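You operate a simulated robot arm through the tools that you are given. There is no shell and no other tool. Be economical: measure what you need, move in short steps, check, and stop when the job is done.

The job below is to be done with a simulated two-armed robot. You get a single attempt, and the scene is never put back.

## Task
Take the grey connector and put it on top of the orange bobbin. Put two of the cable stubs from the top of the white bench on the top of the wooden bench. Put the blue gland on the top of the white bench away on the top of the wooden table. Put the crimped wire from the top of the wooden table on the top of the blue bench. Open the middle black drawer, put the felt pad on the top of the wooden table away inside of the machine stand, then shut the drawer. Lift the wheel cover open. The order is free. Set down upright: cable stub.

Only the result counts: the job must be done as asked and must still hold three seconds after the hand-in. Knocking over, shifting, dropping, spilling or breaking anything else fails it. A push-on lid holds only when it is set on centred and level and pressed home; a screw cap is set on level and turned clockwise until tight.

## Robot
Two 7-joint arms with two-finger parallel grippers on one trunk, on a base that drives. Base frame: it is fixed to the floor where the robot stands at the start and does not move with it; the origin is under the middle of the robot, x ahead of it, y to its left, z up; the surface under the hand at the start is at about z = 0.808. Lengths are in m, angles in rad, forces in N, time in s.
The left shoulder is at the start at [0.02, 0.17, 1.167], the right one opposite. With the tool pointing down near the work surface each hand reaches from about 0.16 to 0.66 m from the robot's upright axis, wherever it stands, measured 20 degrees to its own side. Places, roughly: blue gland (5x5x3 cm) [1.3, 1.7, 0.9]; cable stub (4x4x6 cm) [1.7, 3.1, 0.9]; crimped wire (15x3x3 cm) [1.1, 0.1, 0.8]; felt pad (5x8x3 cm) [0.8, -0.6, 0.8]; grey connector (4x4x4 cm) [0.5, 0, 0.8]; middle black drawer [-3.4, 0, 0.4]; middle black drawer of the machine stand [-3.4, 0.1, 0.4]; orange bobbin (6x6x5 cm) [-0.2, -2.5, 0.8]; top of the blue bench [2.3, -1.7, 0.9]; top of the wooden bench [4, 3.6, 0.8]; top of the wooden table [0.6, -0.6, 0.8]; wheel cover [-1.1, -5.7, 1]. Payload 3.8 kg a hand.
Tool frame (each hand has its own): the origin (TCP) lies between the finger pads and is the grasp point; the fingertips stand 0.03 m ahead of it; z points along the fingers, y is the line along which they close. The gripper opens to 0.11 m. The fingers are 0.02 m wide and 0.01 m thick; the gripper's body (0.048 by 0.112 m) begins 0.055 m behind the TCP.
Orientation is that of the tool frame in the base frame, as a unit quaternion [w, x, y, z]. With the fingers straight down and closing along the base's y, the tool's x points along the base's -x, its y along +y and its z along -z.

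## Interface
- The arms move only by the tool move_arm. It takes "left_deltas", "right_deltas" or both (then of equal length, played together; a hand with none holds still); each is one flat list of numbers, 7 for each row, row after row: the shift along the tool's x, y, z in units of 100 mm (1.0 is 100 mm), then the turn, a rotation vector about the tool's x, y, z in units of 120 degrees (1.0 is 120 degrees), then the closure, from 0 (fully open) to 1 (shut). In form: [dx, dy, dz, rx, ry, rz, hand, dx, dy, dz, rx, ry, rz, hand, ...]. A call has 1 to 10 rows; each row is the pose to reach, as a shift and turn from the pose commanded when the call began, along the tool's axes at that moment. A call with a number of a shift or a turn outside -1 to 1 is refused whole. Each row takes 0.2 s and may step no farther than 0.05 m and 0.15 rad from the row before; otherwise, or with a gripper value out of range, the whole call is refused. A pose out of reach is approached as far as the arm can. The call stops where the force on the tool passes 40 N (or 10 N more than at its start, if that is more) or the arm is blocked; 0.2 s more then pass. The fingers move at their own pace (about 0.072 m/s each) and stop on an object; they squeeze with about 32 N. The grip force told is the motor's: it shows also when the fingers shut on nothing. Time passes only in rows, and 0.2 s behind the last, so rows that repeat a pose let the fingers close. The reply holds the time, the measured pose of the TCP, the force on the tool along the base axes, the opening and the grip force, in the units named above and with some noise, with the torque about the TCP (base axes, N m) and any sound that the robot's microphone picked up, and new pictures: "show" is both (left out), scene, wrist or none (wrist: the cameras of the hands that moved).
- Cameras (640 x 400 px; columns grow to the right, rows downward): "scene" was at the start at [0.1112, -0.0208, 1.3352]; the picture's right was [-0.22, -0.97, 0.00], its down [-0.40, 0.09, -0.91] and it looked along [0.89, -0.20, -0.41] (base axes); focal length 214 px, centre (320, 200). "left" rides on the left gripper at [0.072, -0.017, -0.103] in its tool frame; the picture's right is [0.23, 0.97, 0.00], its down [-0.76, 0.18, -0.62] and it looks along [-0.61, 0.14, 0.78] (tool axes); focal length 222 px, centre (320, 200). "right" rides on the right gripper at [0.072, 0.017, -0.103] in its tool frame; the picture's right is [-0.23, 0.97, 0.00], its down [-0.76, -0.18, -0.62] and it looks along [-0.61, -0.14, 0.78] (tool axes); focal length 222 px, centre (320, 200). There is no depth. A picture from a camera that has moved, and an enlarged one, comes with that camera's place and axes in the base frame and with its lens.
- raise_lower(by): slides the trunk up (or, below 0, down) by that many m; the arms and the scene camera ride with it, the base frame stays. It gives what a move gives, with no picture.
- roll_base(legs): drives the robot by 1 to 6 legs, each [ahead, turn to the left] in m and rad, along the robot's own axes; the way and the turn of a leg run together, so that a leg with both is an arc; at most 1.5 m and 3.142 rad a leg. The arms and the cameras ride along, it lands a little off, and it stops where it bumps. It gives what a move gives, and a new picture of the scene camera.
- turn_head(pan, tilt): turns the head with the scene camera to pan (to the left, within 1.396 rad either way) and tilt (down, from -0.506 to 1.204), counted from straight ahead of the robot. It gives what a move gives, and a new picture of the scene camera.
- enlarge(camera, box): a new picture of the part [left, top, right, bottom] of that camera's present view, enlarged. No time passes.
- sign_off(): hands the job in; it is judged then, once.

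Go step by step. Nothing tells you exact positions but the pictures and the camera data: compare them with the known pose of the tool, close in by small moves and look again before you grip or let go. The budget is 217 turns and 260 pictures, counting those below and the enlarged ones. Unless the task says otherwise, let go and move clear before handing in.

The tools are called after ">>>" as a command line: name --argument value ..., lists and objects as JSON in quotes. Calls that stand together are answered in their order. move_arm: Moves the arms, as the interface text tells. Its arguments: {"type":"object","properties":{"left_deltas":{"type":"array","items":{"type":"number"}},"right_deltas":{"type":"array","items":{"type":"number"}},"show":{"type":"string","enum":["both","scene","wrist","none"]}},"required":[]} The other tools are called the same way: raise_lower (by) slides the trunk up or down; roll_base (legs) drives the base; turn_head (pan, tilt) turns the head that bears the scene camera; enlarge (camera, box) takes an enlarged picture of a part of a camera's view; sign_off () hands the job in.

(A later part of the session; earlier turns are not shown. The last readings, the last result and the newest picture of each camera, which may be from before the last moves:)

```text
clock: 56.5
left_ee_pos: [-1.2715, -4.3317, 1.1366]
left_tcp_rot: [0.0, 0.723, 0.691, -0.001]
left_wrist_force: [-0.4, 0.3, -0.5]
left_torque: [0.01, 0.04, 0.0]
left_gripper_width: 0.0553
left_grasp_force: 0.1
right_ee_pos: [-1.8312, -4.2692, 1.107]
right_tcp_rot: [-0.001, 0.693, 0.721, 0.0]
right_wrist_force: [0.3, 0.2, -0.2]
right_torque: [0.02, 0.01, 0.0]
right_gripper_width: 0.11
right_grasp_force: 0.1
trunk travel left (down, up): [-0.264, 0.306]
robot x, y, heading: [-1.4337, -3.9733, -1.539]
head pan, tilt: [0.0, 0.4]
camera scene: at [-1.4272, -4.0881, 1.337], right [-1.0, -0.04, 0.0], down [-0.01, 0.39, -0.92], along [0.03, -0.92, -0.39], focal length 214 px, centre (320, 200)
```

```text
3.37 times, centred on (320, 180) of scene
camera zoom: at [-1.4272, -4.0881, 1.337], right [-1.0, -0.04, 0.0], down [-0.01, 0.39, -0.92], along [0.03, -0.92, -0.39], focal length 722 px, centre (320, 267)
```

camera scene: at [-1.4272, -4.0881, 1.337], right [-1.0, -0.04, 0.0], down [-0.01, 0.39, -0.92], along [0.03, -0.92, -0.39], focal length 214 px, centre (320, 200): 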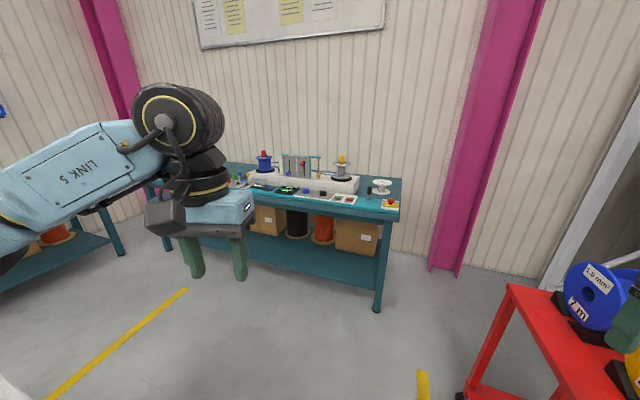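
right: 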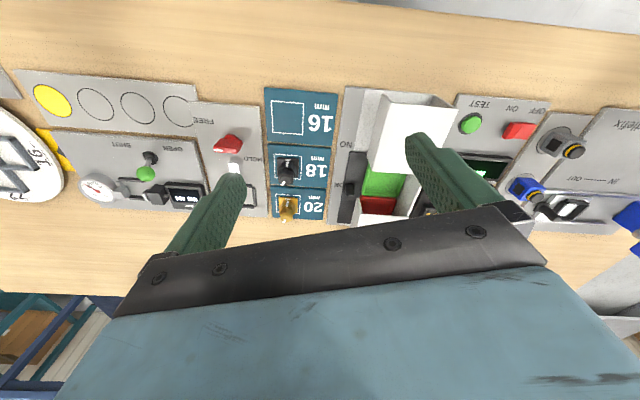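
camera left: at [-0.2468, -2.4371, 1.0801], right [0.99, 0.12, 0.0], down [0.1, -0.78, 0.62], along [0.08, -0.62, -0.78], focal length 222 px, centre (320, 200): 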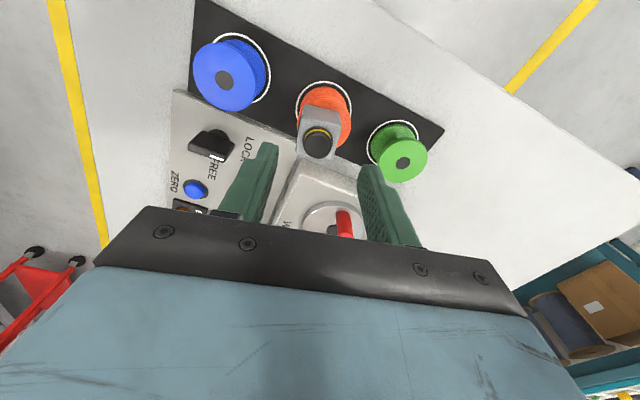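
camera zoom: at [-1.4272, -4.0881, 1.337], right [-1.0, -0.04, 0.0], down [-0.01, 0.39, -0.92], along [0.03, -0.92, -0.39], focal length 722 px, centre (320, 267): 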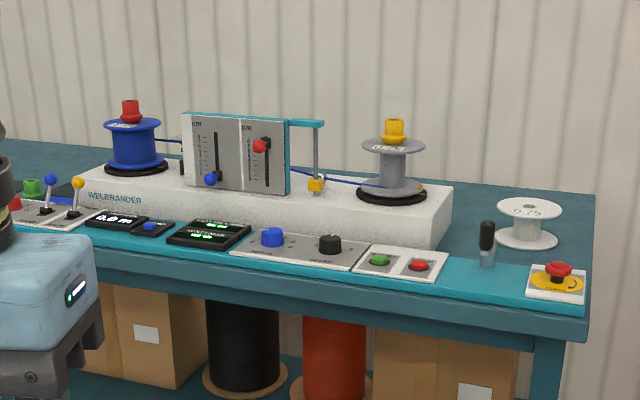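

The bench is a winding machine; the cover should be at its panel unit at about [-1.1,-5.7]. I'll drive to about [-1.09,-5.0], facing the bench squarely.

>>> roll_base --legs '[[0.63, 0], [0, 0.61], [0.48, 0], [0, -0.97]]'

>>> turn_head --pan 0.15 --tilt 0.5

```text
clock: 66.6
left_ee_pos: [-1.0867, -5.374, 1.1369]
left_tcp_rot: [0.0, 0.831, 0.556, -0.001]
left_wrist_force: [-0.2, 0.3, -0.3]
left_torque: [0.02, -0.02, -0.01]
left_gripper_width: 0.055
left_grasp_force: 0.2
right_ee_pos: [-1.5936, -5.1269, 1.1076]
right_tcp_rot: [-0.001, 0.807, 0.591, 0.0]
right_wrist_force: [-0.1, -0.2, 0.8]
right_torque: [0.01, 0.01, 0.02]
right_gripper_width: 0.1099
right_grasp_force: 0.0
trunk travel left (down, up): [-0.264, 0.306]
robot x, y, heading: [-1.1145, -4.9847, -1.876]
head pan, tilt: [0.0, 0.4]
camera scene: at [-1.1523, -5.0921, 1.337], right [-0.95, 0.3, 0.0], down [0.12, 0.37, -0.92], along [-0.28, -0.88, -0.39], focal length 214 px, centre (320, 200)
```

scene: 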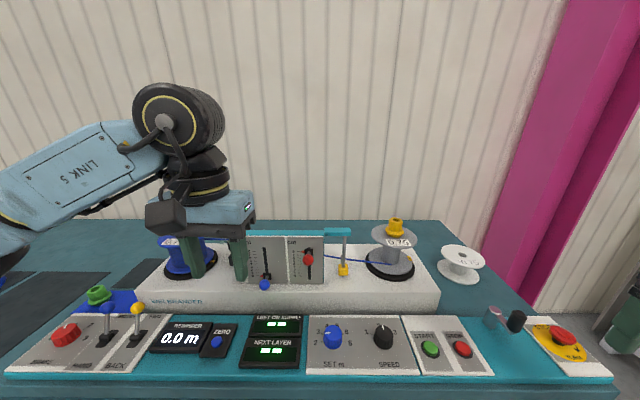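

```text
clock: 67.3
left_ee_pos: [-1.0878, -5.3739, 1.1365]
left_tcp_rot: [0.0, 0.831, 0.556, 0.001]
left_wrist_force: [-0.2, 0.4, -0.1]
left_torque: [-0.02, 0.0, -0.01]
left_gripper_width: 0.0547
left_grasp_force: 0.0
right_ee_pos: [-1.5938, -5.1263, 1.1067]
right_tcp_rot: [-0.001, 0.806, 0.591, 0.0]
right_wrist_force: [1.0, 0.1, -0.7]
right_torque: [0.04, 0.02, -0.01]
right_gripper_width: 0.1103
right_grasp_force: 0.0
trunk travel left (down, up): [-0.264, 0.306]
robot x, y, heading: [-1.1178, -4.9861, -1.872]
head pan, tilt: [0.15, 0.499]
camera scene: at [-1.1385, -5.0938, 1.3279], right [-0.99, 0.16, 0.0], down [0.07, 0.47, -0.88], along [-0.14, -0.87, -0.48], focal length 214 px, centre (320, 200)
```

scene: 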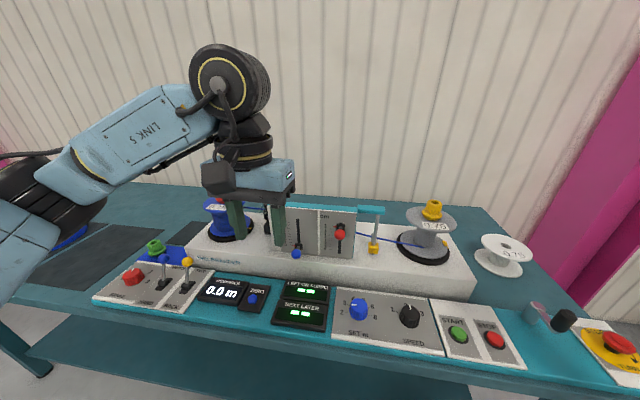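

I'll move the left hand out of the line of sight to see the machine behind it.

>>> move_arm --left_deltas '[0.2, 0.25, -0.3, 0, 0, 0, 0.5, 0.4, 0.5, -0.6, 0, 0, 0, 0.5, 0.6, 0.75, -0.9, 0, 0, 0, 0.5, 0.8, 1.0, -1.0, 0, 0, 0, 0.5]' --show "none"

>>> enlarge --camera "scene" --box '[180, 160, 440, 320]'

```text
clock: 68.3
left_ee_pos: [-0.9637, -5.3368, 1.2365]
left_tcp_rot: [-0.001, 0.831, 0.557, -0.001]
left_wrist_force: [0.7, 0.0, 0.3]
left_torque: [-0.03, 0.01, -0.04]
left_gripper_width: 0.055
left_grasp_force: 0.2
right_ee_pos: [-1.5942, -5.1253, 1.1074]
right_tcp_rot: [0.0, 0.807, 0.591, -0.001]
right_wrist_force: [0.2, 0.0, -0.5]
right_torque: [-0.03, 0.01, 0.02]
right_gripper_width: 0.1101
right_grasp_force: 0.0
trunk travel left (down, up): [-0.264, 0.306]
robot x, y, heading: [-1.1211, -4.984, -1.877]
head pan, tilt: [0.15, 0.499]
```

```text
2.46 times, centred on (310, 240) of scene
camera zoom: at [-1.1376, -5.0934, 1.3279], right [-0.99, 0.16, 0.0], down [0.07, 0.47, -0.88], along [-0.14, -0.87, -0.48], focal length 528 px, centre (345, 102)
```

zoom: 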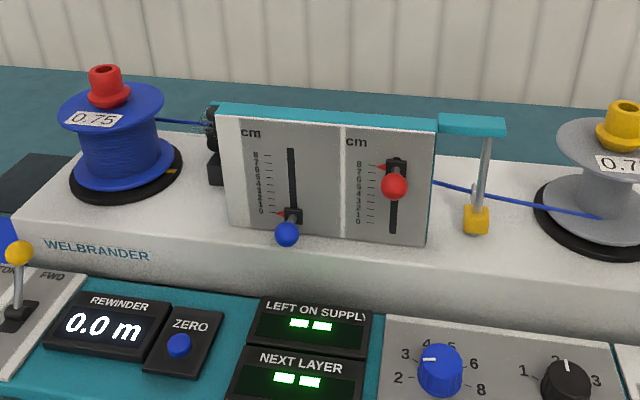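

I'll raise the trunk to look over the panel from above.

>>> raise_lower --by 0.3

>>> turn_head --pan 0.1 --tilt 0.8

>>> enlarge --camera "scene" --box '[220, 140, 440, 280]'

```text
clock: 71.3
left_ee_pos: [-0.9645, -5.3389, 1.5364]
left_tcp_rot: [0.0, 0.831, 0.557, 0.0]
left_wrist_force: [1.0, 1.0, 0.1]
left_torque: [-0.02, 0.01, -0.02]
left_gripper_width: 0.0552
left_grasp_force: 0.2
right_ee_pos: [-1.5949, -5.1262, 1.407]
right_tcp_rot: [-0.001, 0.806, 0.591, 0.001]
right_wrist_force: [0.8, 0.2, -0.7]
right_torque: [-0.03, 0.0, 0.01]
right_gripper_width: 0.1098
right_grasp_force: 0.1
trunk travel left (down, up): [-0.564, 0.006]
robot x, y, heading: [-1.1163, -4.9835, -1.884]
head pan, tilt: [0.15, 0.499]
```

```text
clock: 72.1
left_ee_pos: [-0.9664, -5.3383, 1.5359]
left_tcp_rot: [0.0, 0.831, 0.556, 0.0]
left_wrist_force: [0.1, -0.7, -0.8]
left_torque: [0.02, 0.02, 0.02]
left_gripper_width: 0.0552
left_grasp_force: 0.1
right_ee_pos: [-1.5947, -5.1272, 1.4073]
right_tcp_rot: [0.0, 0.806, 0.592, 0.001]
right_wrist_force: [0.3, -0.7, -0.1]
right_torque: [0.0, 0.02, -0.01]
right_gripper_width: 0.1099
right_grasp_force: 0.0
trunk travel left (down, up): [-0.564, 0.006]
robot x, y, heading: [-1.1191, -4.981, -1.876]
head pan, tilt: [0.099, 0.799]
camera scene: at [-1.1408, -5.0828, 1.6019], right [-0.98, 0.21, 0.0], down [0.15, 0.7, -0.7], along [-0.14, -0.68, -0.72], focal length 214 px, centre (320, 200)
```

scene: 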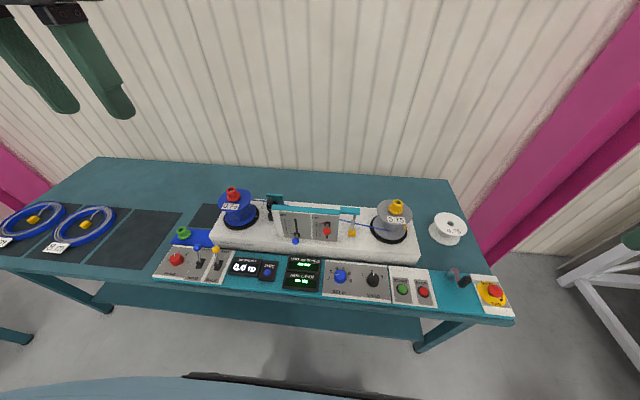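

```text
2.86 times, centred on (330, 210) of scene
camera zoom: at [-1.1408, -5.0828, 1.6019], right [-0.98, 0.21, 0.0], down [0.15, 0.7, -0.7], along [-0.14, -0.68, -0.72], focal length 613 px, centre (291, 171)
```

zoom: 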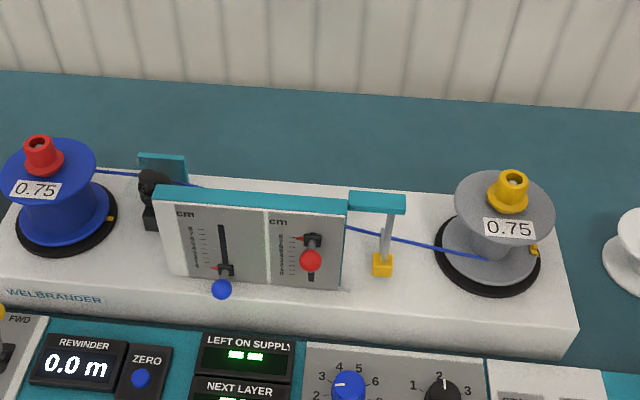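

There's a small teal flap left-behind the panel at about [-1.085,-5.69,1.0], which matches the wheel cover. I'll zoom in on it.

>>> enlarge --camera "scene" --box '[250, 180, 310, 220]'

>>> roll_base --legs '[[0.08, 0]]'

```text
10.00 times, centred on (280, 200) of scene
camera zoom: at [-1.1408, -5.0828, 1.6019], right [-0.98, 0.21, 0.0], down [0.15, 0.7, -0.7], along [-0.14, -0.68, -0.72], focal length 2145 px, centre (720, 200)
```

zoom: 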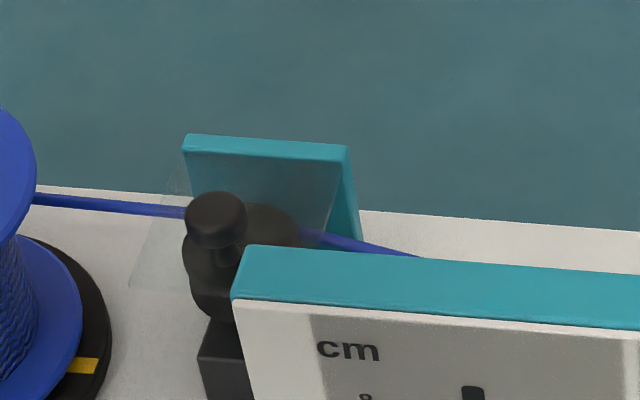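

```text
clock: 73.2
left_ee_pos: [-0.9896, -5.4133, 1.5362]
left_tcp_rot: [0.0, 0.831, 0.556, 0.0]
left_wrist_force: [-0.3, -0.6, -0.6]
left_torque: [-0.01, 0.01, -0.01]
left_gripper_width: 0.0549
left_grasp_force: 0.1
right_ee_pos: [-1.6182, -5.2013, 1.4068]
right_tcp_rot: [0.0, 0.806, 0.592, 0.001]
right_wrist_force: [-0.4, 0.5, -0.1]
right_torque: [-0.02, 0.01, -0.01]
right_gripper_width: 0.11
right_grasp_force: 0.1
trunk travel left (down, up): [-0.564, 0.006]
robot x, y, heading: [-1.1405, -5.0617, -1.872]
head pan, tilt: [0.099, 0.799]
camera scene: at [-1.1648, -5.1582, 1.6019], right [-0.98, 0.21, 0.0], down [0.15, 0.7, -0.7], along [-0.14, -0.68, -0.72], focal length 214 px, centre (320, 200)
```

scene: 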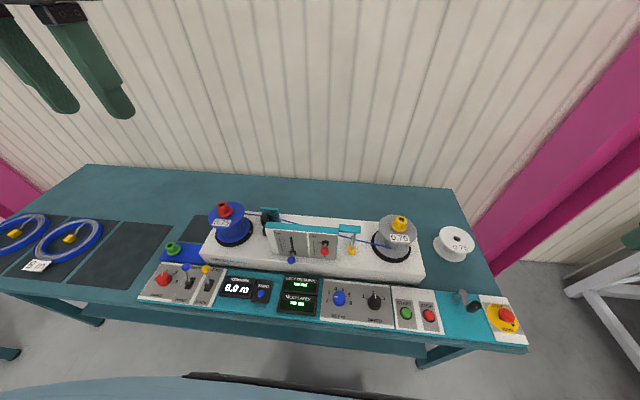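

There's a clear cover around the black wheel with a black knob. I'll lower the trunk and bring the left wrist camera close.

>>> raise_lower --by -0.3

>>> move_arm --left_deltas '[-0.45, 0, 0, 0, 0, 0, 0.5, -0.9, 0, 0.2, 0, 0, 0, 0.5, -1, 0, 0.6, 0, 0, 0, 0.5]' --show "wrist"

```text
clock: 76.2
left_ee_pos: [-0.9891, -5.414, 1.237]
left_tcp_rot: [0.0, 0.831, 0.556, 0.0]
left_wrist_force: [0.5, 1.0, -0.4]
left_torque: [0.0, -0.01, 0.01]
left_gripper_width: 0.0551
left_grasp_force: 0.0
right_ee_pos: [-1.6178, -5.2019, 1.1053]
right_tcp_rot: [0.0, 0.806, 0.592, 0.001]
right_wrist_force: [0.5, 0.1, 0.7]
right_torque: [-0.01, 0.02, 0.0]
right_gripper_width: 0.1101
right_grasp_force: 0.1
trunk travel left (down, up): [-0.264, 0.306]
robot x, y, heading: [-1.1401, -5.0557, -1.88]
head pan, tilt: [0.099, 0.799]
```

```text
clock: 77.0
left_ee_pos: [-1.0269, -5.5068, 1.1756]
left_tcp_rot: [0.001, 0.831, 0.556, 0.0]
left_wrist_force: [0.4, -0.6, 0.3]
left_torque: [0.01, 0.01, -0.01]
left_gripper_width: 0.0551
left_grasp_force: 0.0
right_ee_pos: [-1.6178, -5.2016, 1.1071]
right_tcp_rot: [-0.001, 0.806, 0.592, 0.001]
right_wrist_force: [-0.2, -0.9, -1.1]
right_torque: [0.02, 0.0, 0.01]
right_gripper_width: 0.11
right_grasp_force: 0.0
trunk travel left (down, up): [-0.264, 0.306]
robot x, y, heading: [-1.1407, -5.0586, -1.871]
head pan, tilt: [0.099, 0.799]
camera left: at [-1.0164, -5.4339, 1.278], right [0.99, -0.16, 0.0], down [-0.13, -0.77, 0.62], along [-0.1, -0.62, -0.78], focal length 222 px, centre (320, 200)
```

left: 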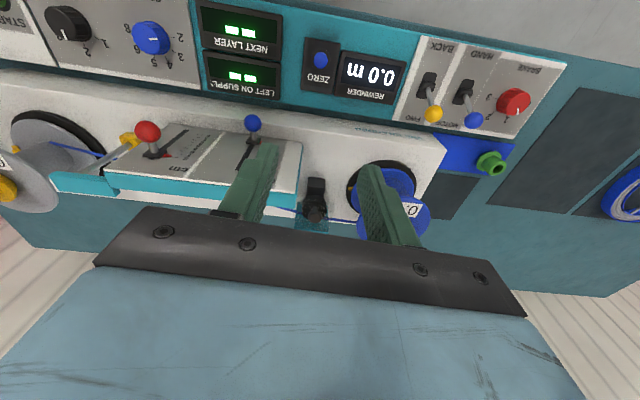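

>>> enlarge --camera "left" --box '[270, 160, 370, 235]'

>>> enlarge --camera "scene" --box '[220, 100, 380, 200]'

```text
5.33 times, centred on (320, 198) of left
camera zoom: at [-1.0164, -5.4339, 1.278], right [0.99, -0.16, 0.0], down [-0.13, -0.77, 0.62], along [-0.1, -0.62, -0.78], focal length 1185 px, centre (320, 213)
```

zoom: 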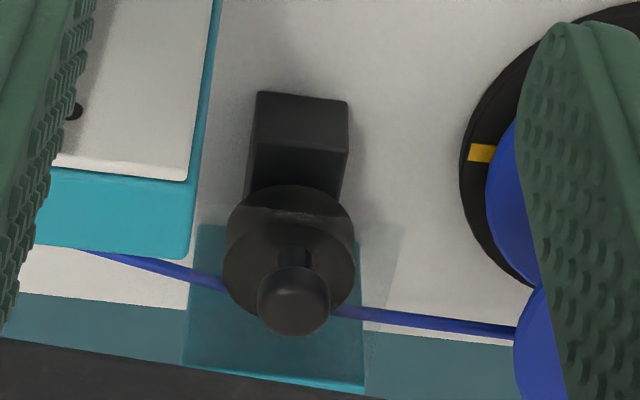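

```text
4.00 times, centred on (300, 150) of scene
camera zoom: at [-1.1643, -5.1583, 1.3018], right [-0.98, 0.21, 0.0], down [0.15, 0.7, -0.7], along [-0.14, -0.68, -0.72], focal length 858 px, centre (400, 400)
```

zoom: 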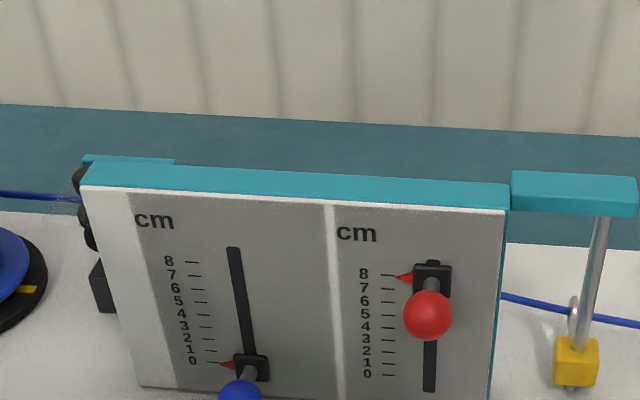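

The knob top is at about [-1.065,-5.67,1.02], with a teal plate just behind it. I'll move closer for a clearer view.

>>> move_arm --left_deltas '[-0.4, 0.05, 0.1, 0, 0, 0, 0.5, -0.8, 0.15, 0.3, 0, 0, 0, 0.5, -1, 0.2, 0.6, 0, 0, 0, 0.2]' --show "wrist"

>>> enlarge --camera "left" --box '[250, 110, 390, 215]'

```text
clock: 77.8
left_ee_pos: [-1.0452, -5.6073, 1.1162]
left_tcp_rot: [0.001, 0.831, 0.556, 0.0]
left_wrist_force: [-0.3, -0.1, 0.3]
left_torque: [-0.02, 0.03, 0.0]
left_gripper_width: 0.0879
left_grasp_force: 0.2
right_ee_pos: [-1.6177, -5.201, 1.1065]
right_tcp_rot: [0.0, 0.806, 0.591, 0.0]
right_wrist_force: [-0.5, -0.3, 0.8]
right_torque: [0.04, -0.01, -0.01]
right_gripper_width: 0.1098
right_grasp_force: 0.1
trunk travel left (down, up): [-0.264, 0.306]
robot x, y, heading: [-1.1405, -5.0577, -1.876]
head pan, tilt: [0.099, 0.799]
camera left: at [-1.0345, -5.5342, 1.2182], right [0.99, -0.16, 0.0], down [-0.13, -0.77, 0.62], along [-0.1, -0.61, -0.78], focal length 222 px, centre (320, 200)
```

left: 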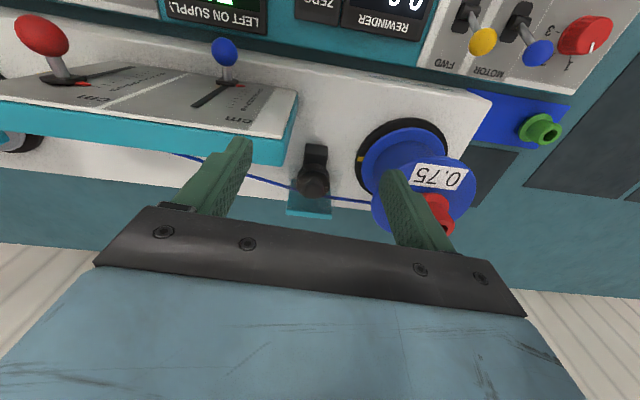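

```text
3.81 times, centred on (320, 162) of left
camera zoom: at [-1.0345, -5.5342, 1.2182], right [0.99, -0.16, 0.0], down [-0.13, -0.77, 0.62], along [-0.1, -0.61, -0.78], focal length 846 px, centre (320, 343)
```

zoom: 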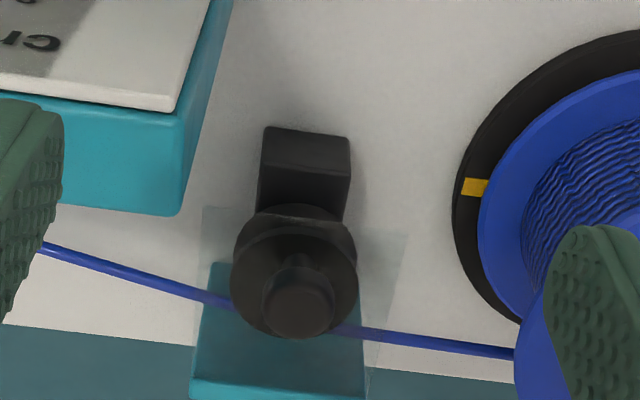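

>>> enlarge --camera "left" --box '[290, 135, 345, 220]'

>>> enlarge --camera "scene" --box '[225, 125, 265, 155]'

```text
4.71 times, centred on (318, 178) of left
camera zoom: at [-1.0345, -5.5342, 1.2182], right [0.99, -0.16, 0.0], down [-0.13, -0.77, 0.62], along [-0.1, -0.61, -0.78], focal length 1045 px, centre (332, 306)
```

zoom: 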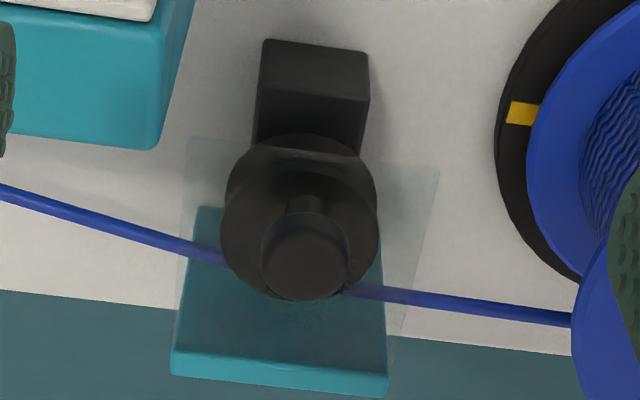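

```text
13.33 times, centred on (245, 140) of scene
camera zoom: at [-1.1645, -5.1584, 1.3018], right [-0.98, 0.21, 0.0], down [0.15, 0.7, -0.7], along [-0.14, -0.68, -0.72], focal length 2860 px, centre (1320, 1000)
```

zoom: 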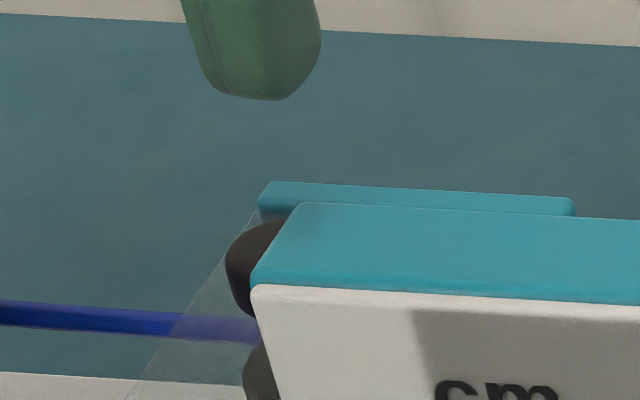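

The black knob seems to be the handle on a clear flap hinged at the teal bar behind it. I'll position the left fingers over the knob, part-closed, and look again.

>>> move_arm --left_deltas '[-0.33, 0.03, 0.1, 0, 0, -0.033, 0.62, -0.655, 0.056, 0.3, 0, 0, -0.033, 0.62, -0.655, 0.056, 0.45, 0, 0, -0.033, 0.62]' --show "wrist"

>>> enlarge --camera "left" --box '[250, 110, 390, 215]'

```text
clock: 78.5
left_ee_pos: [-1.0654, -5.6699, 1.071]
left_tcp_rot: [0.0, 0.811, 0.584, -0.001]
left_wrist_force: [-0.3, -0.4, 0.6]
left_torque: [-0.01, 0.0, 0.0]
left_gripper_width: 0.0419
left_grasp_force: 0.1
right_ee_pos: [-1.6168, -5.2003, 1.1079]
right_tcp_rot: [0.0, 0.806, 0.592, 0.001]
right_wrist_force: [0.3, 0.4, -0.5]
right_torque: [0.02, -0.01, -0.01]
right_gripper_width: 0.1101
right_grasp_force: 0.0
trunk travel left (down, up): [-0.264, 0.306]
robot x, y, heading: [-1.1416, -5.0591, -1.88]
head pan, tilt: [0.099, 0.799]
camera left: at [-1.0601, -5.5955, 1.1733], right [1.0, -0.09, 0.0], down [-0.07, -0.78, 0.62], along [-0.06, -0.62, -0.78], focal length 222 px, centre (320, 200)
```

left: 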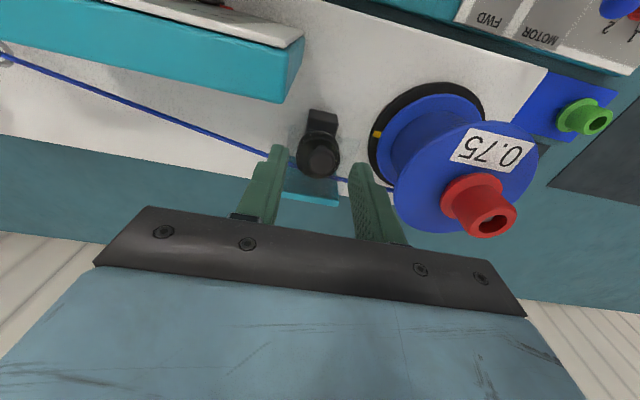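

```text
3.81 times, centred on (320, 162) of left
camera zoom: at [-1.0601, -5.5955, 1.1733], right [1.0, -0.09, 0.0], down [-0.07, -0.78, 0.62], along [-0.06, -0.62, -0.78], focal length 846 px, centre (320, 343)
```

zoom: 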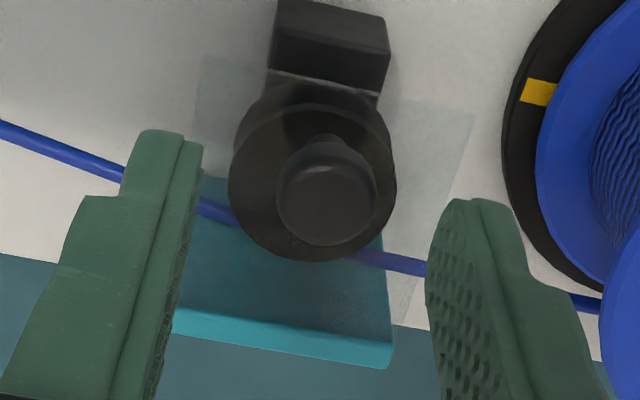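

The knob is exactly under the TCP, top at z≈1.023, diameter about 1.9 cm. I'll lower to z≈1.042 and close gently on it.

>>> move_arm --left_deltas '[0, 0, 0.15, 0, 0, 0, 0.62, 0, 0, 0.3, 0, 0, 0, 0.62, 0, 0, 0.3, 0, 0, 0, 0.9, 0, 0, 0.3, 0, 0, 0, 1]' --show "wrist"

>>> enlarge --camera "left" --box '[250, 110, 390, 215]'

```text
clock: 79.5
left_ee_pos: [-1.0667, -5.6681, 1.0425]
left_tcp_rot: [0.0, 0.811, 0.585, 0.0]
left_wrist_force: [-0.2, -0.3, 0.3]
left_torque: [0.01, 0.0, -0.02]
left_gripper_width: 0.0001
left_grasp_force: 31.8
right_ee_pos: [-1.6191, -5.201, 1.1069]
right_tcp_rot: [0.0, 0.807, 0.591, 0.001]
right_wrist_force: [-0.3, -0.5, 0.0]
right_torque: [-0.01, 0.0, -0.04]
right_gripper_width: 0.1097
right_grasp_force: 0.0
trunk travel left (down, up): [-0.264, 0.306]
robot x, y, heading: [-1.145, -5.0587, -1.884]
head pan, tilt: [0.099, 0.799]
camera left: at [-1.0609, -5.5949, 1.1441], right [1.0, -0.09, 0.0], down [-0.07, -0.78, 0.62], along [-0.06, -0.62, -0.78], focal length 222 px, centre (320, 200)
```

left: 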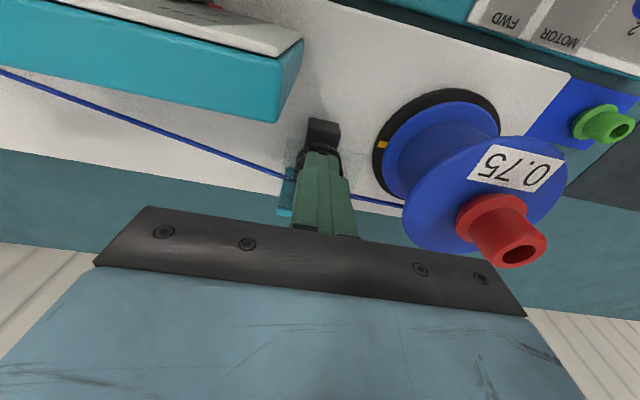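

```text
3.81 times, centred on (320, 162) of left
camera zoom: at [-1.0609, -5.5949, 1.1441], right [1.0, -0.09, 0.0], down [-0.07, -0.78, 0.62], along [-0.06, -0.62, -0.78], focal length 846 px, centre (320, 343)
```

zoom: 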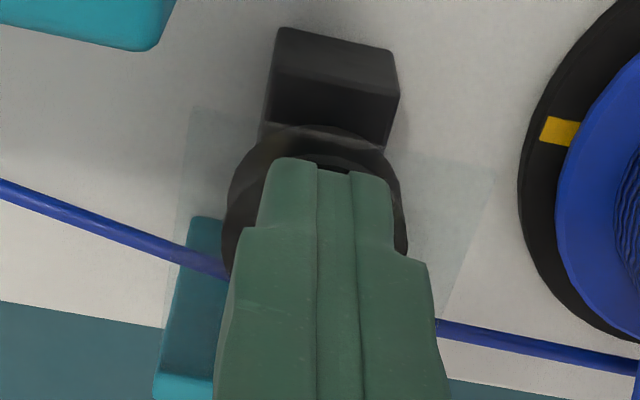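

The fingers closed above the knob. Re-triangulating puts the knob at about [-1.069,-5.697], top z≈0.99. I'll open, shift 3 cm forward, descend to about 1.012, and look.

>>> move_arm --left_deltas '[0, 0, -0.1, 0, 0, 0, 0.6, -0.1, 0.02, -0.1, 0, 0, 0, 0.6, -0.285, 0.067, -0.1, 0, 0, 0, 0.6, -0.285, 0.067, 0.1, 0, 0, 0, 0.6]' --show "wrist"

>>> enlarge --camera "left" --box '[250, 110, 390, 215]'

```text
clock: 80.5
left_ee_pos: [-1.0688, -5.6978, 1.0313]
left_tcp_rot: [0.001, 0.812, 0.584, 0.0]
left_wrist_force: [-0.2, 0.6, -0.1]
left_torque: [0.0, 0.01, -0.01]
left_gripper_width: 0.0441
left_grasp_force: 0.2
right_ee_pos: [-1.6167, -5.2007, 1.1072]
right_tcp_rot: [-0.001, 0.806, 0.591, 0.001]
right_wrist_force: [0.6, 0.5, -0.2]
right_torque: [-0.01, 0.01, 0.0]
right_gripper_width: 0.11
right_grasp_force: 0.0
trunk travel left (down, up): [-0.264, 0.306]
robot x, y, heading: [-1.1444, -5.0562, -1.875]
head pan, tilt: [0.099, 0.799]
camera left: at [-1.0626, -5.6249, 1.1337], right [1.0, -0.09, 0.0], down [-0.07, -0.78, 0.62], along [-0.06, -0.62, -0.78], focal length 222 px, centre (320, 200)
```

left: 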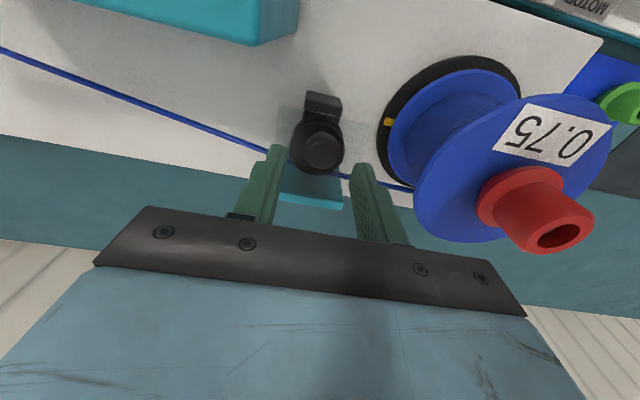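

```text
3.81 times, centred on (320, 162) of left
camera zoom: at [-1.0626, -5.6249, 1.1337], right [1.0, -0.09, 0.0], down [-0.07, -0.78, 0.62], along [-0.06, -0.62, -0.78], focal length 846 px, centre (320, 343)
```

zoom: 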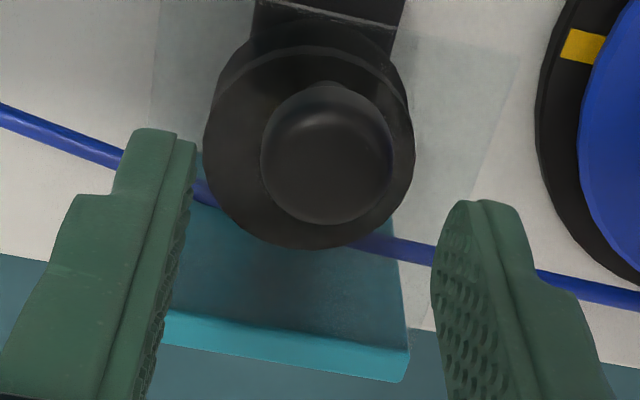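

Aligned. I'll descend to z≈1.007 and close.

>>> move_arm --left_deltas '[0.02, 0.01, 0.12, 0, 0, 0, 0.6, 0.02, 0.01, 0.24, 0, 0, 0, 0.6, 0.02, 0.01, 0.24, 0, 0, 0, 0.9, 0.02, 0.01, 0.24, 0, 0, 0, 1]' --show "wrist"

```text
clock: 81.5
left_ee_pos: [-1.0679, -5.6959, 1.0072]
left_tcp_rot: [-0.001, 0.812, 0.584, 0.001]
left_wrist_force: [-2.1, 1.2, -1.7]
left_torque: [0.07, 0.05, 0.01]
left_gripper_width: 0.0233
left_grasp_force: 45.0
right_ee_pos: [-1.6187, -5.2005, 1.1069]
right_tcp_rot: [0.0, 0.807, 0.591, 0.0]
right_wrist_force: [-1.1, 0.0, 0.1]
right_torque: [0.01, 0.02, -0.02]
right_gripper_width: 0.1098
right_grasp_force: 0.0
trunk travel left (down, up): [-0.264, 0.306]
robot x, y, heading: [-1.142, -5.0567, -1.88]
head pan, tilt: [0.099, 0.799]
camera left: at [-1.0618, -5.6229, 1.1097], right [1.0, -0.09, 0.0], down [-0.07, -0.78, 0.62], along [-0.06, -0.62, -0.78], focal length 222 px, centre (320, 200)
```

left: 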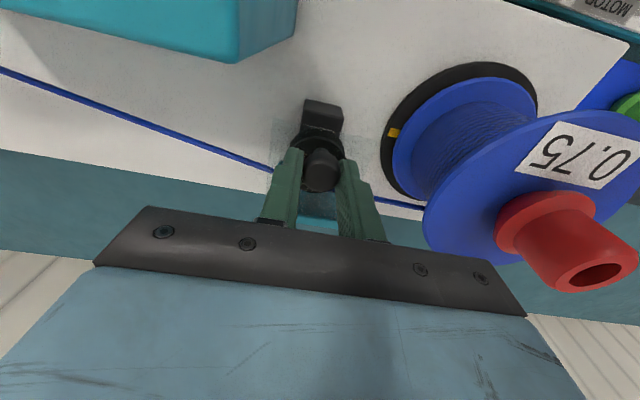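

Gripped (23 mm). I'll try lifting along an arc around the hinge behind it.

>>> move_arm --left_deltas '[0, 0, -0.06, 0, 0, 0, 1, -0.02, 0, -0.12, 0, 0, 0, 1, -0.04, 0, -0.18, 0, 0, 0, 1]' --show "wrist"

>>> enlarge --camera "left" --box '[250, 110, 390, 215]'

```text
clock: 82.3
left_ee_pos: [-1.0693, -5.7016, 1.0224]
left_tcp_rot: [-0.001, 0.812, 0.584, 0.002]
left_wrist_force: [-5.2, 0.5, -21.9]
left_torque: [0.99, -0.27, 0.0]
left_gripper_width: 0.0235
left_grasp_force: 44.9
right_ee_pos: [-1.6192, -5.2027, 1.1067]
right_tcp_rot: [-0.001, 0.806, 0.592, 0.001]
right_wrist_force: [-0.3, -0.5, -0.5]
right_torque: [-0.02, -0.04, 0.01]
right_gripper_width: 0.1099
right_grasp_force: 0.1
trunk travel left (down, up): [-0.264, 0.306]
robot x, y, heading: [-1.1395, -5.0557, -1.873]
head pan, tilt: [0.099, 0.799]
camera left: at [-1.0637, -5.6284, 1.1254], right [1.0, -0.09, 0.0], down [-0.07, -0.78, 0.62], along [-0.06, -0.62, -0.78], focal length 222 px, centre (320, 200)
```

left: 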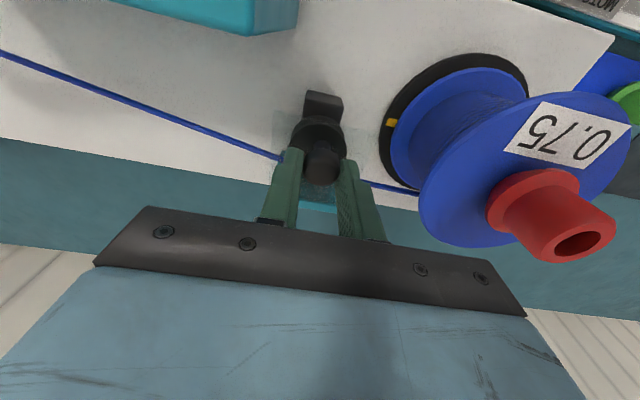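

```text
3.81 times, centred on (320, 162) of left
camera zoom: at [-1.0637, -5.6284, 1.1254], right [1.0, -0.09, 0.0], down [-0.07, -0.78, 0.62], along [-0.06, -0.62, -0.78], focal length 846 px, centre (320, 343)
```

zoom: 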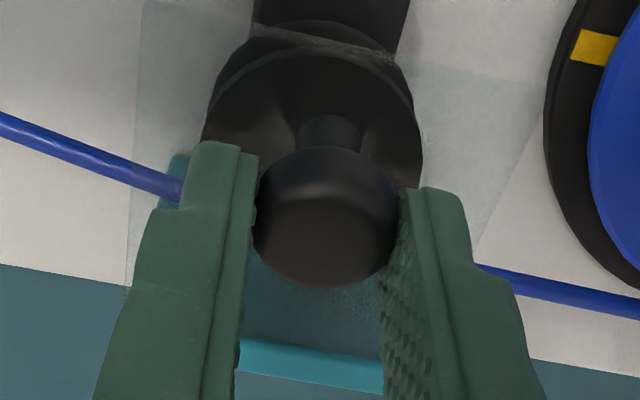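

The flap is rising with some hinge resistance. I'll continue the arc.

>>> move_arm --left_deltas '[-0.04, 0, -0.07, 0, 0, 0, 1, -0.08, 0, -0.14, 0, 0, 0, 1, -0.14, 0, -0.2, 0, 0, 0, 1, -0.21, 0, -0.25, 0, 0, 0, 1]' --show "wrist"

>>> enlarge --camera "left" --box '[250, 110, 390, 215]'

```text
clock: 83.3
left_ee_pos: [-1.076, -5.719, 1.0489]
left_tcp_rot: [0.0, 0.811, 0.585, 0.001]
left_wrist_force: [0.0, 13.1, -13.0]
left_torque: [1.5, -0.17, 0.15]
left_gripper_width: 0.0229
left_grasp_force: 45.1
right_ee_pos: [-1.6187, -5.2002, 1.1061]
right_tcp_rot: [0.0, 0.806, 0.591, 0.0]
right_wrist_force: [0.2, 0.1, -0.2]
right_torque: [-0.03, 0.0, -0.04]
right_gripper_width: 0.1098
right_grasp_force: 0.0
trunk travel left (down, up): [-0.264, 0.306]
robot x, y, heading: [-1.1422, -5.0583, -1.88]
head pan, tilt: [0.099, 0.799]
camera left: at [-1.0693, -5.6459, 1.1524], right [1.0, -0.09, 0.0], down [-0.07, -0.78, 0.62], along [-0.06, -0.62, -0.78], focal length 222 px, centre (320, 200)
```

left: 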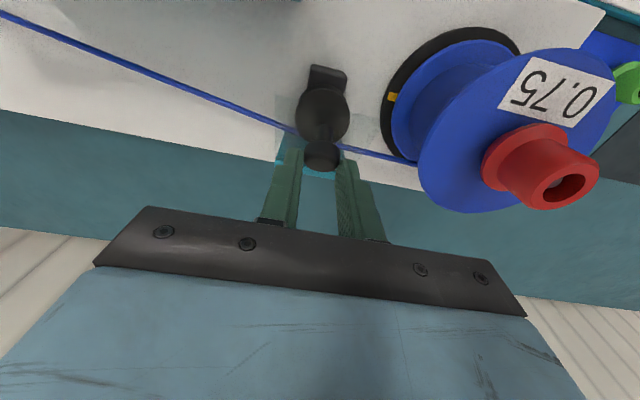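

```text
3.81 times, centred on (320, 162) of left
camera zoom: at [-1.0693, -5.6459, 1.1524], right [1.0, -0.09, 0.0], down [-0.07, -0.78, 0.62], along [-0.06, -0.62, -0.78], focal length 846 px, centre (320, 343)
```

zoom: 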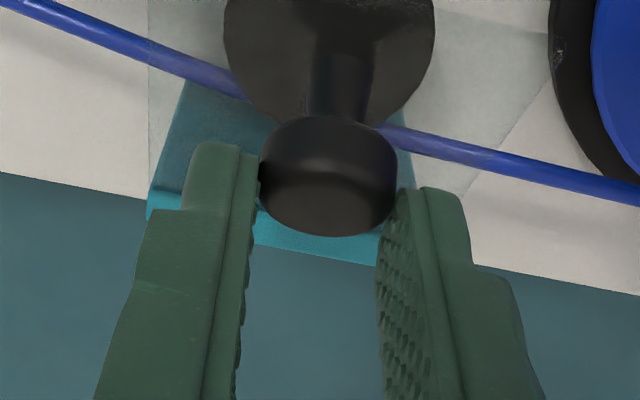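

The flap follows. I'll continue further back over the hinge.

>>> move_arm --left_deltas '[-0.08, 0, -0.06, 0, 0, 0, 1, -0.17, 0, -0.1, 0, 0, 0, 1, -0.26, 0, -0.12, 0, 0, 0, 1, -0.35, 0, -0.11, 0, 0, 0, 1]' --show "wrist"

>>> enlarge --camera "left" --box '[250, 110, 390, 215]'

```text
clock: 84.3
left_ee_pos: [-1.0827, -5.7424, 1.0632]
left_tcp_rot: [0.0, 0.811, 0.585, 0.0]
left_wrist_force: [3.8, 15.4, -8.0]
left_torque: [1.42, -0.26, 0.04]
left_gripper_width: 0.0229
left_grasp_force: 45.1
left hand out of reach, approached as far as the arm can: row 4
right_ee_pos: [-1.6181, -5.2006, 1.1073]
right_tcp_rot: [0.0, 0.806, 0.592, 0.0]
right_wrist_force: [-0.4, -0.4, -0.1]
right_torque: [0.07, 0.0, 0.03]
right_gripper_width: 0.1097
right_grasp_force: 0.1
trunk travel left (down, up): [-0.264, 0.306]
robot x, y, heading: [-1.1454, -5.0597, -1.878]
head pan, tilt: [0.099, 0.799]
camera left: at [-1.0769, -5.6688, 1.1657], right [1.0, -0.09, 0.0], down [-0.07, -0.78, 0.62], along [-0.06, -0.62, -0.78], focal length 222 px, centre (320, 200)
```

left: 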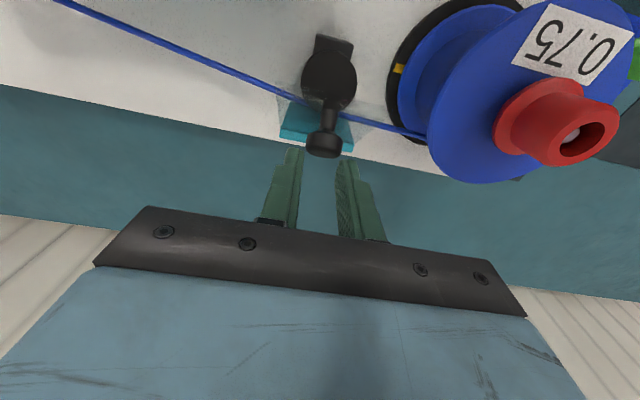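

```text
3.81 times, centred on (320, 162) of left
camera zoom: at [-1.0769, -5.6688, 1.1657], right [1.0, -0.09, 0.0], down [-0.07, -0.78, 0.62], along [-0.06, -0.62, -0.78], focal length 846 px, centre (320, 343)
```

zoom: 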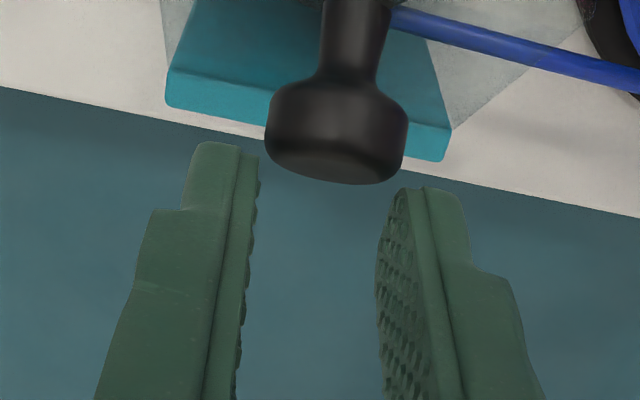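

The flap is about 70° up. I'm at the reach limit, so I'll tilt the tool forward to push the knob past vertical.

>>> move_arm --left_deltas '[-0.02, 0, 0.02, 0, -0.066, 0, 1, -0.04, 0, 0.04, 0, -0.132, 0, 1, -0.06, 0, 0.06, 0, -0.198, 0, 1, -0.08, 0, 0.08, 0, -0.264, 0, 1, -0.1, 0, 0.1, 0, -0.33, 0, 1]' --show "wrist"

>>> enlarge --camera "left" --box '[250, 110, 390, 215]'

```text
clock: 85.5
left_ee_pos: [-1.0875, -5.7537, 1.0514]
left_tcp_rot: [0.199, 0.763, 0.55, -0.277]
left_wrist_force: [-0.4, -0.2, -0.5]
left_torque: [-0.01, 0.01, 0.0]
left_gripper_width: 0.0002
left_grasp_force: 38.1
right_ee_pos: [-1.618, -5.2018, 1.1078]
right_tcp_rot: [-0.001, 0.807, 0.591, 0.001]
right_wrist_force: [-0.5, 0.0, 0.0]
right_torque: [-0.02, -0.02, 0.01]
right_gripper_width: 0.11
right_grasp_force: 0.1
trunk travel left (down, up): [-0.264, 0.306]
robot x, y, heading: [-1.1412, -5.0588, -1.877]
head pan, tilt: [0.099, 0.799]
camera left: at [-1.0655, -5.6329, 1.084], right [0.98, -0.14, -0.15], down [0.11, -0.23, 0.97], along [-0.17, -0.96, -0.21], focal length 222 px, centre (320, 200)
```

left: 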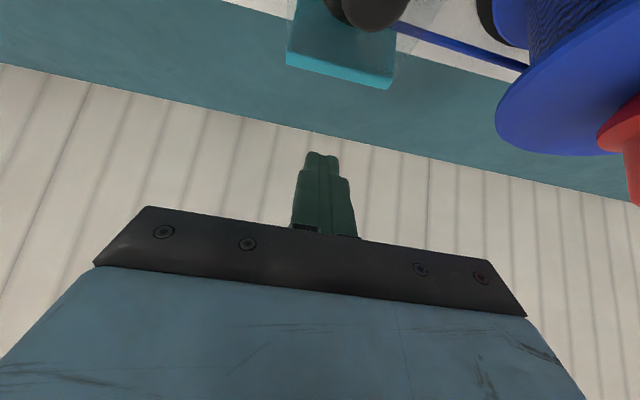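

```text
3.81 times, centred on (320, 162) of left
camera zoom: at [-1.0655, -5.6329, 1.084], right [0.98, -0.14, -0.15], down [0.11, -0.23, 0.97], along [-0.17, -0.96, -0.21], focal length 846 px, centre (320, 343)
```

zoom: 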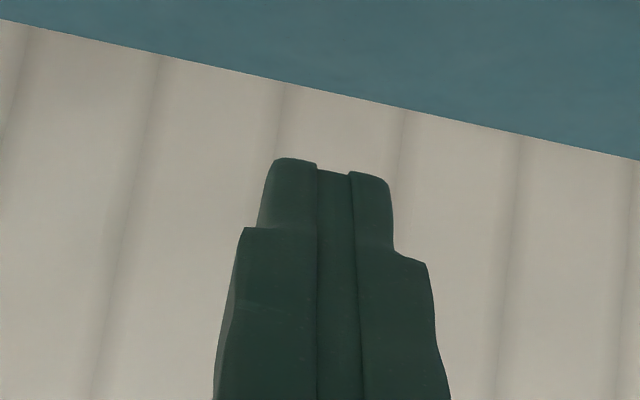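

The fingers slipped off the knob. I'll check the flap's state with the head camera.

>>> raise_lower --by 0.2

>>> enlarge --camera "scene" --box '[220, 140, 360, 230]'

>>> enlarge --camera "left" --box '[220, 0, 480, 150]'

```text
clock: 87.7
left_ee_pos: [-1.0879, -5.7527, 1.2526]
left_tcp_rot: [0.197, 0.764, 0.55, -0.274]
left_wrist_force: [-0.5, 0.0, 0.9]
left_torque: [0.01, 0.04, -0.04]
left_gripper_width: 0.0002
left_grasp_force: 37.9
right_ee_pos: [-1.6192, -5.2021, 1.3069]
right_tcp_rot: [-0.001, 0.806, 0.591, 0.001]
right_wrist_force: [0.2, 0.4, 0.6]
right_torque: [0.01, -0.01, 0.01]
right_gripper_width: 0.11
right_grasp_force: 0.2
trunk travel left (down, up): [-0.464, 0.106]
robot x, y, heading: [-1.143, -5.0557, -1.883]
head pan, tilt: [0.099, 0.799]
```

```text
4.44 times, centred on (290, 185) of scene
camera zoom: at [-1.1647, -5.158, 1.5018], right [-0.98, 0.21, 0.0], down [0.15, 0.7, -0.7], along [-0.14, -0.68, -0.72], focal length 953 px, centre (453, 267)
```

zoom: 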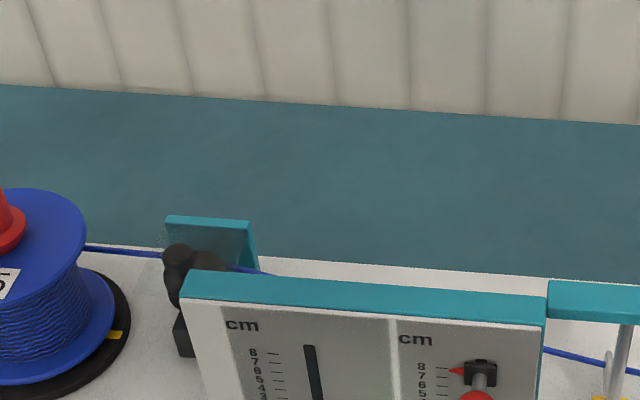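

```text
2.46 times, centred on (350, 75) of left
camera zoom: at [-1.0657, -5.633, 1.284], right [0.98, -0.14, -0.15], down [0.11, -0.24, 0.97], along [-0.17, -0.96, -0.22], focal length 547 px, centre (246, 508)
```

zoom: 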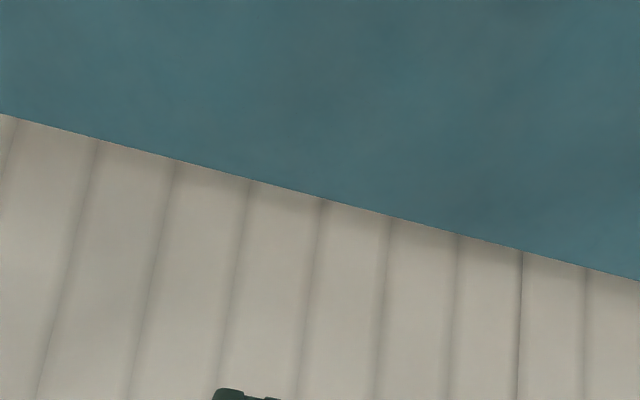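

>>> enlarge --camera "scene" --box '[244, 180, 284, 210]'

```text
13.33 times, centred on (264, 195) of scene
camera zoom: at [-1.1647, -5.158, 1.5018], right [-0.98, 0.21, 0.0], down [0.15, 0.7, -0.7], along [-0.14, -0.68, -0.72], focal length 2860 px, centre (1067, 267)
```

zoom: 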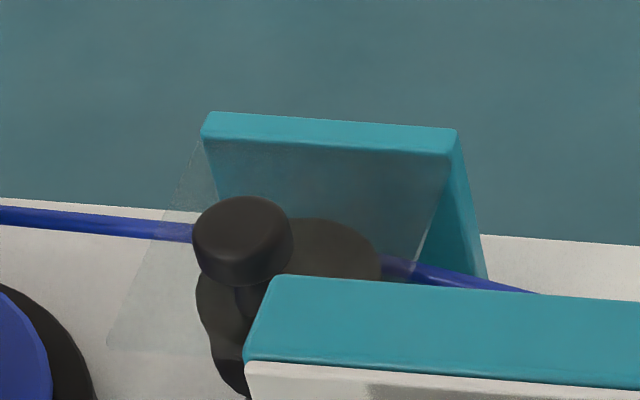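

The flap is closed again (it falls back by gravity unless taken past vertical). I need more reach, so I'll check clearance to the bench edge by looking down.

>>> turn_head --pan 0.0 --tilt 1.2

```text
clock: 88.6
left_ee_pos: [-1.0862, -5.752, 1.2512]
left_tcp_rot: [0.198, 0.763, 0.55, -0.275]
left_wrist_force: [1.1, 0.3, -0.1]
left_torque: [-0.01, 0.0, -0.01]
left_gripper_width: 0.0002
left_grasp_force: 37.8
right_ee_pos: [-1.6186, -5.2009, 1.3066]
right_tcp_rot: [-0.001, 0.807, 0.591, 0.001]
right_wrist_force: [0.0, 0.6, -0.1]
right_torque: [0.0, 0.03, -0.01]
right_gripper_width: 0.11
right_grasp_force: 0.0
trunk travel left (down, up): [-0.464, 0.106]
robot x, y, heading: [-1.1406, -5.0601, -1.877]
head pan, tilt: [0.0, 1.201]
camera scene: at [-1.1649, -5.1323, 1.4742], right [-0.95, 0.3, 0.0], down [0.28, 0.89, -0.36], along [-0.11, -0.35, -0.93], focal length 214 px, centre (320, 200)
```

scene: 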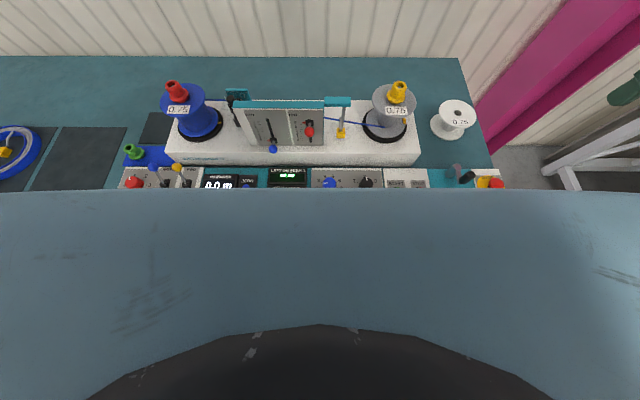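

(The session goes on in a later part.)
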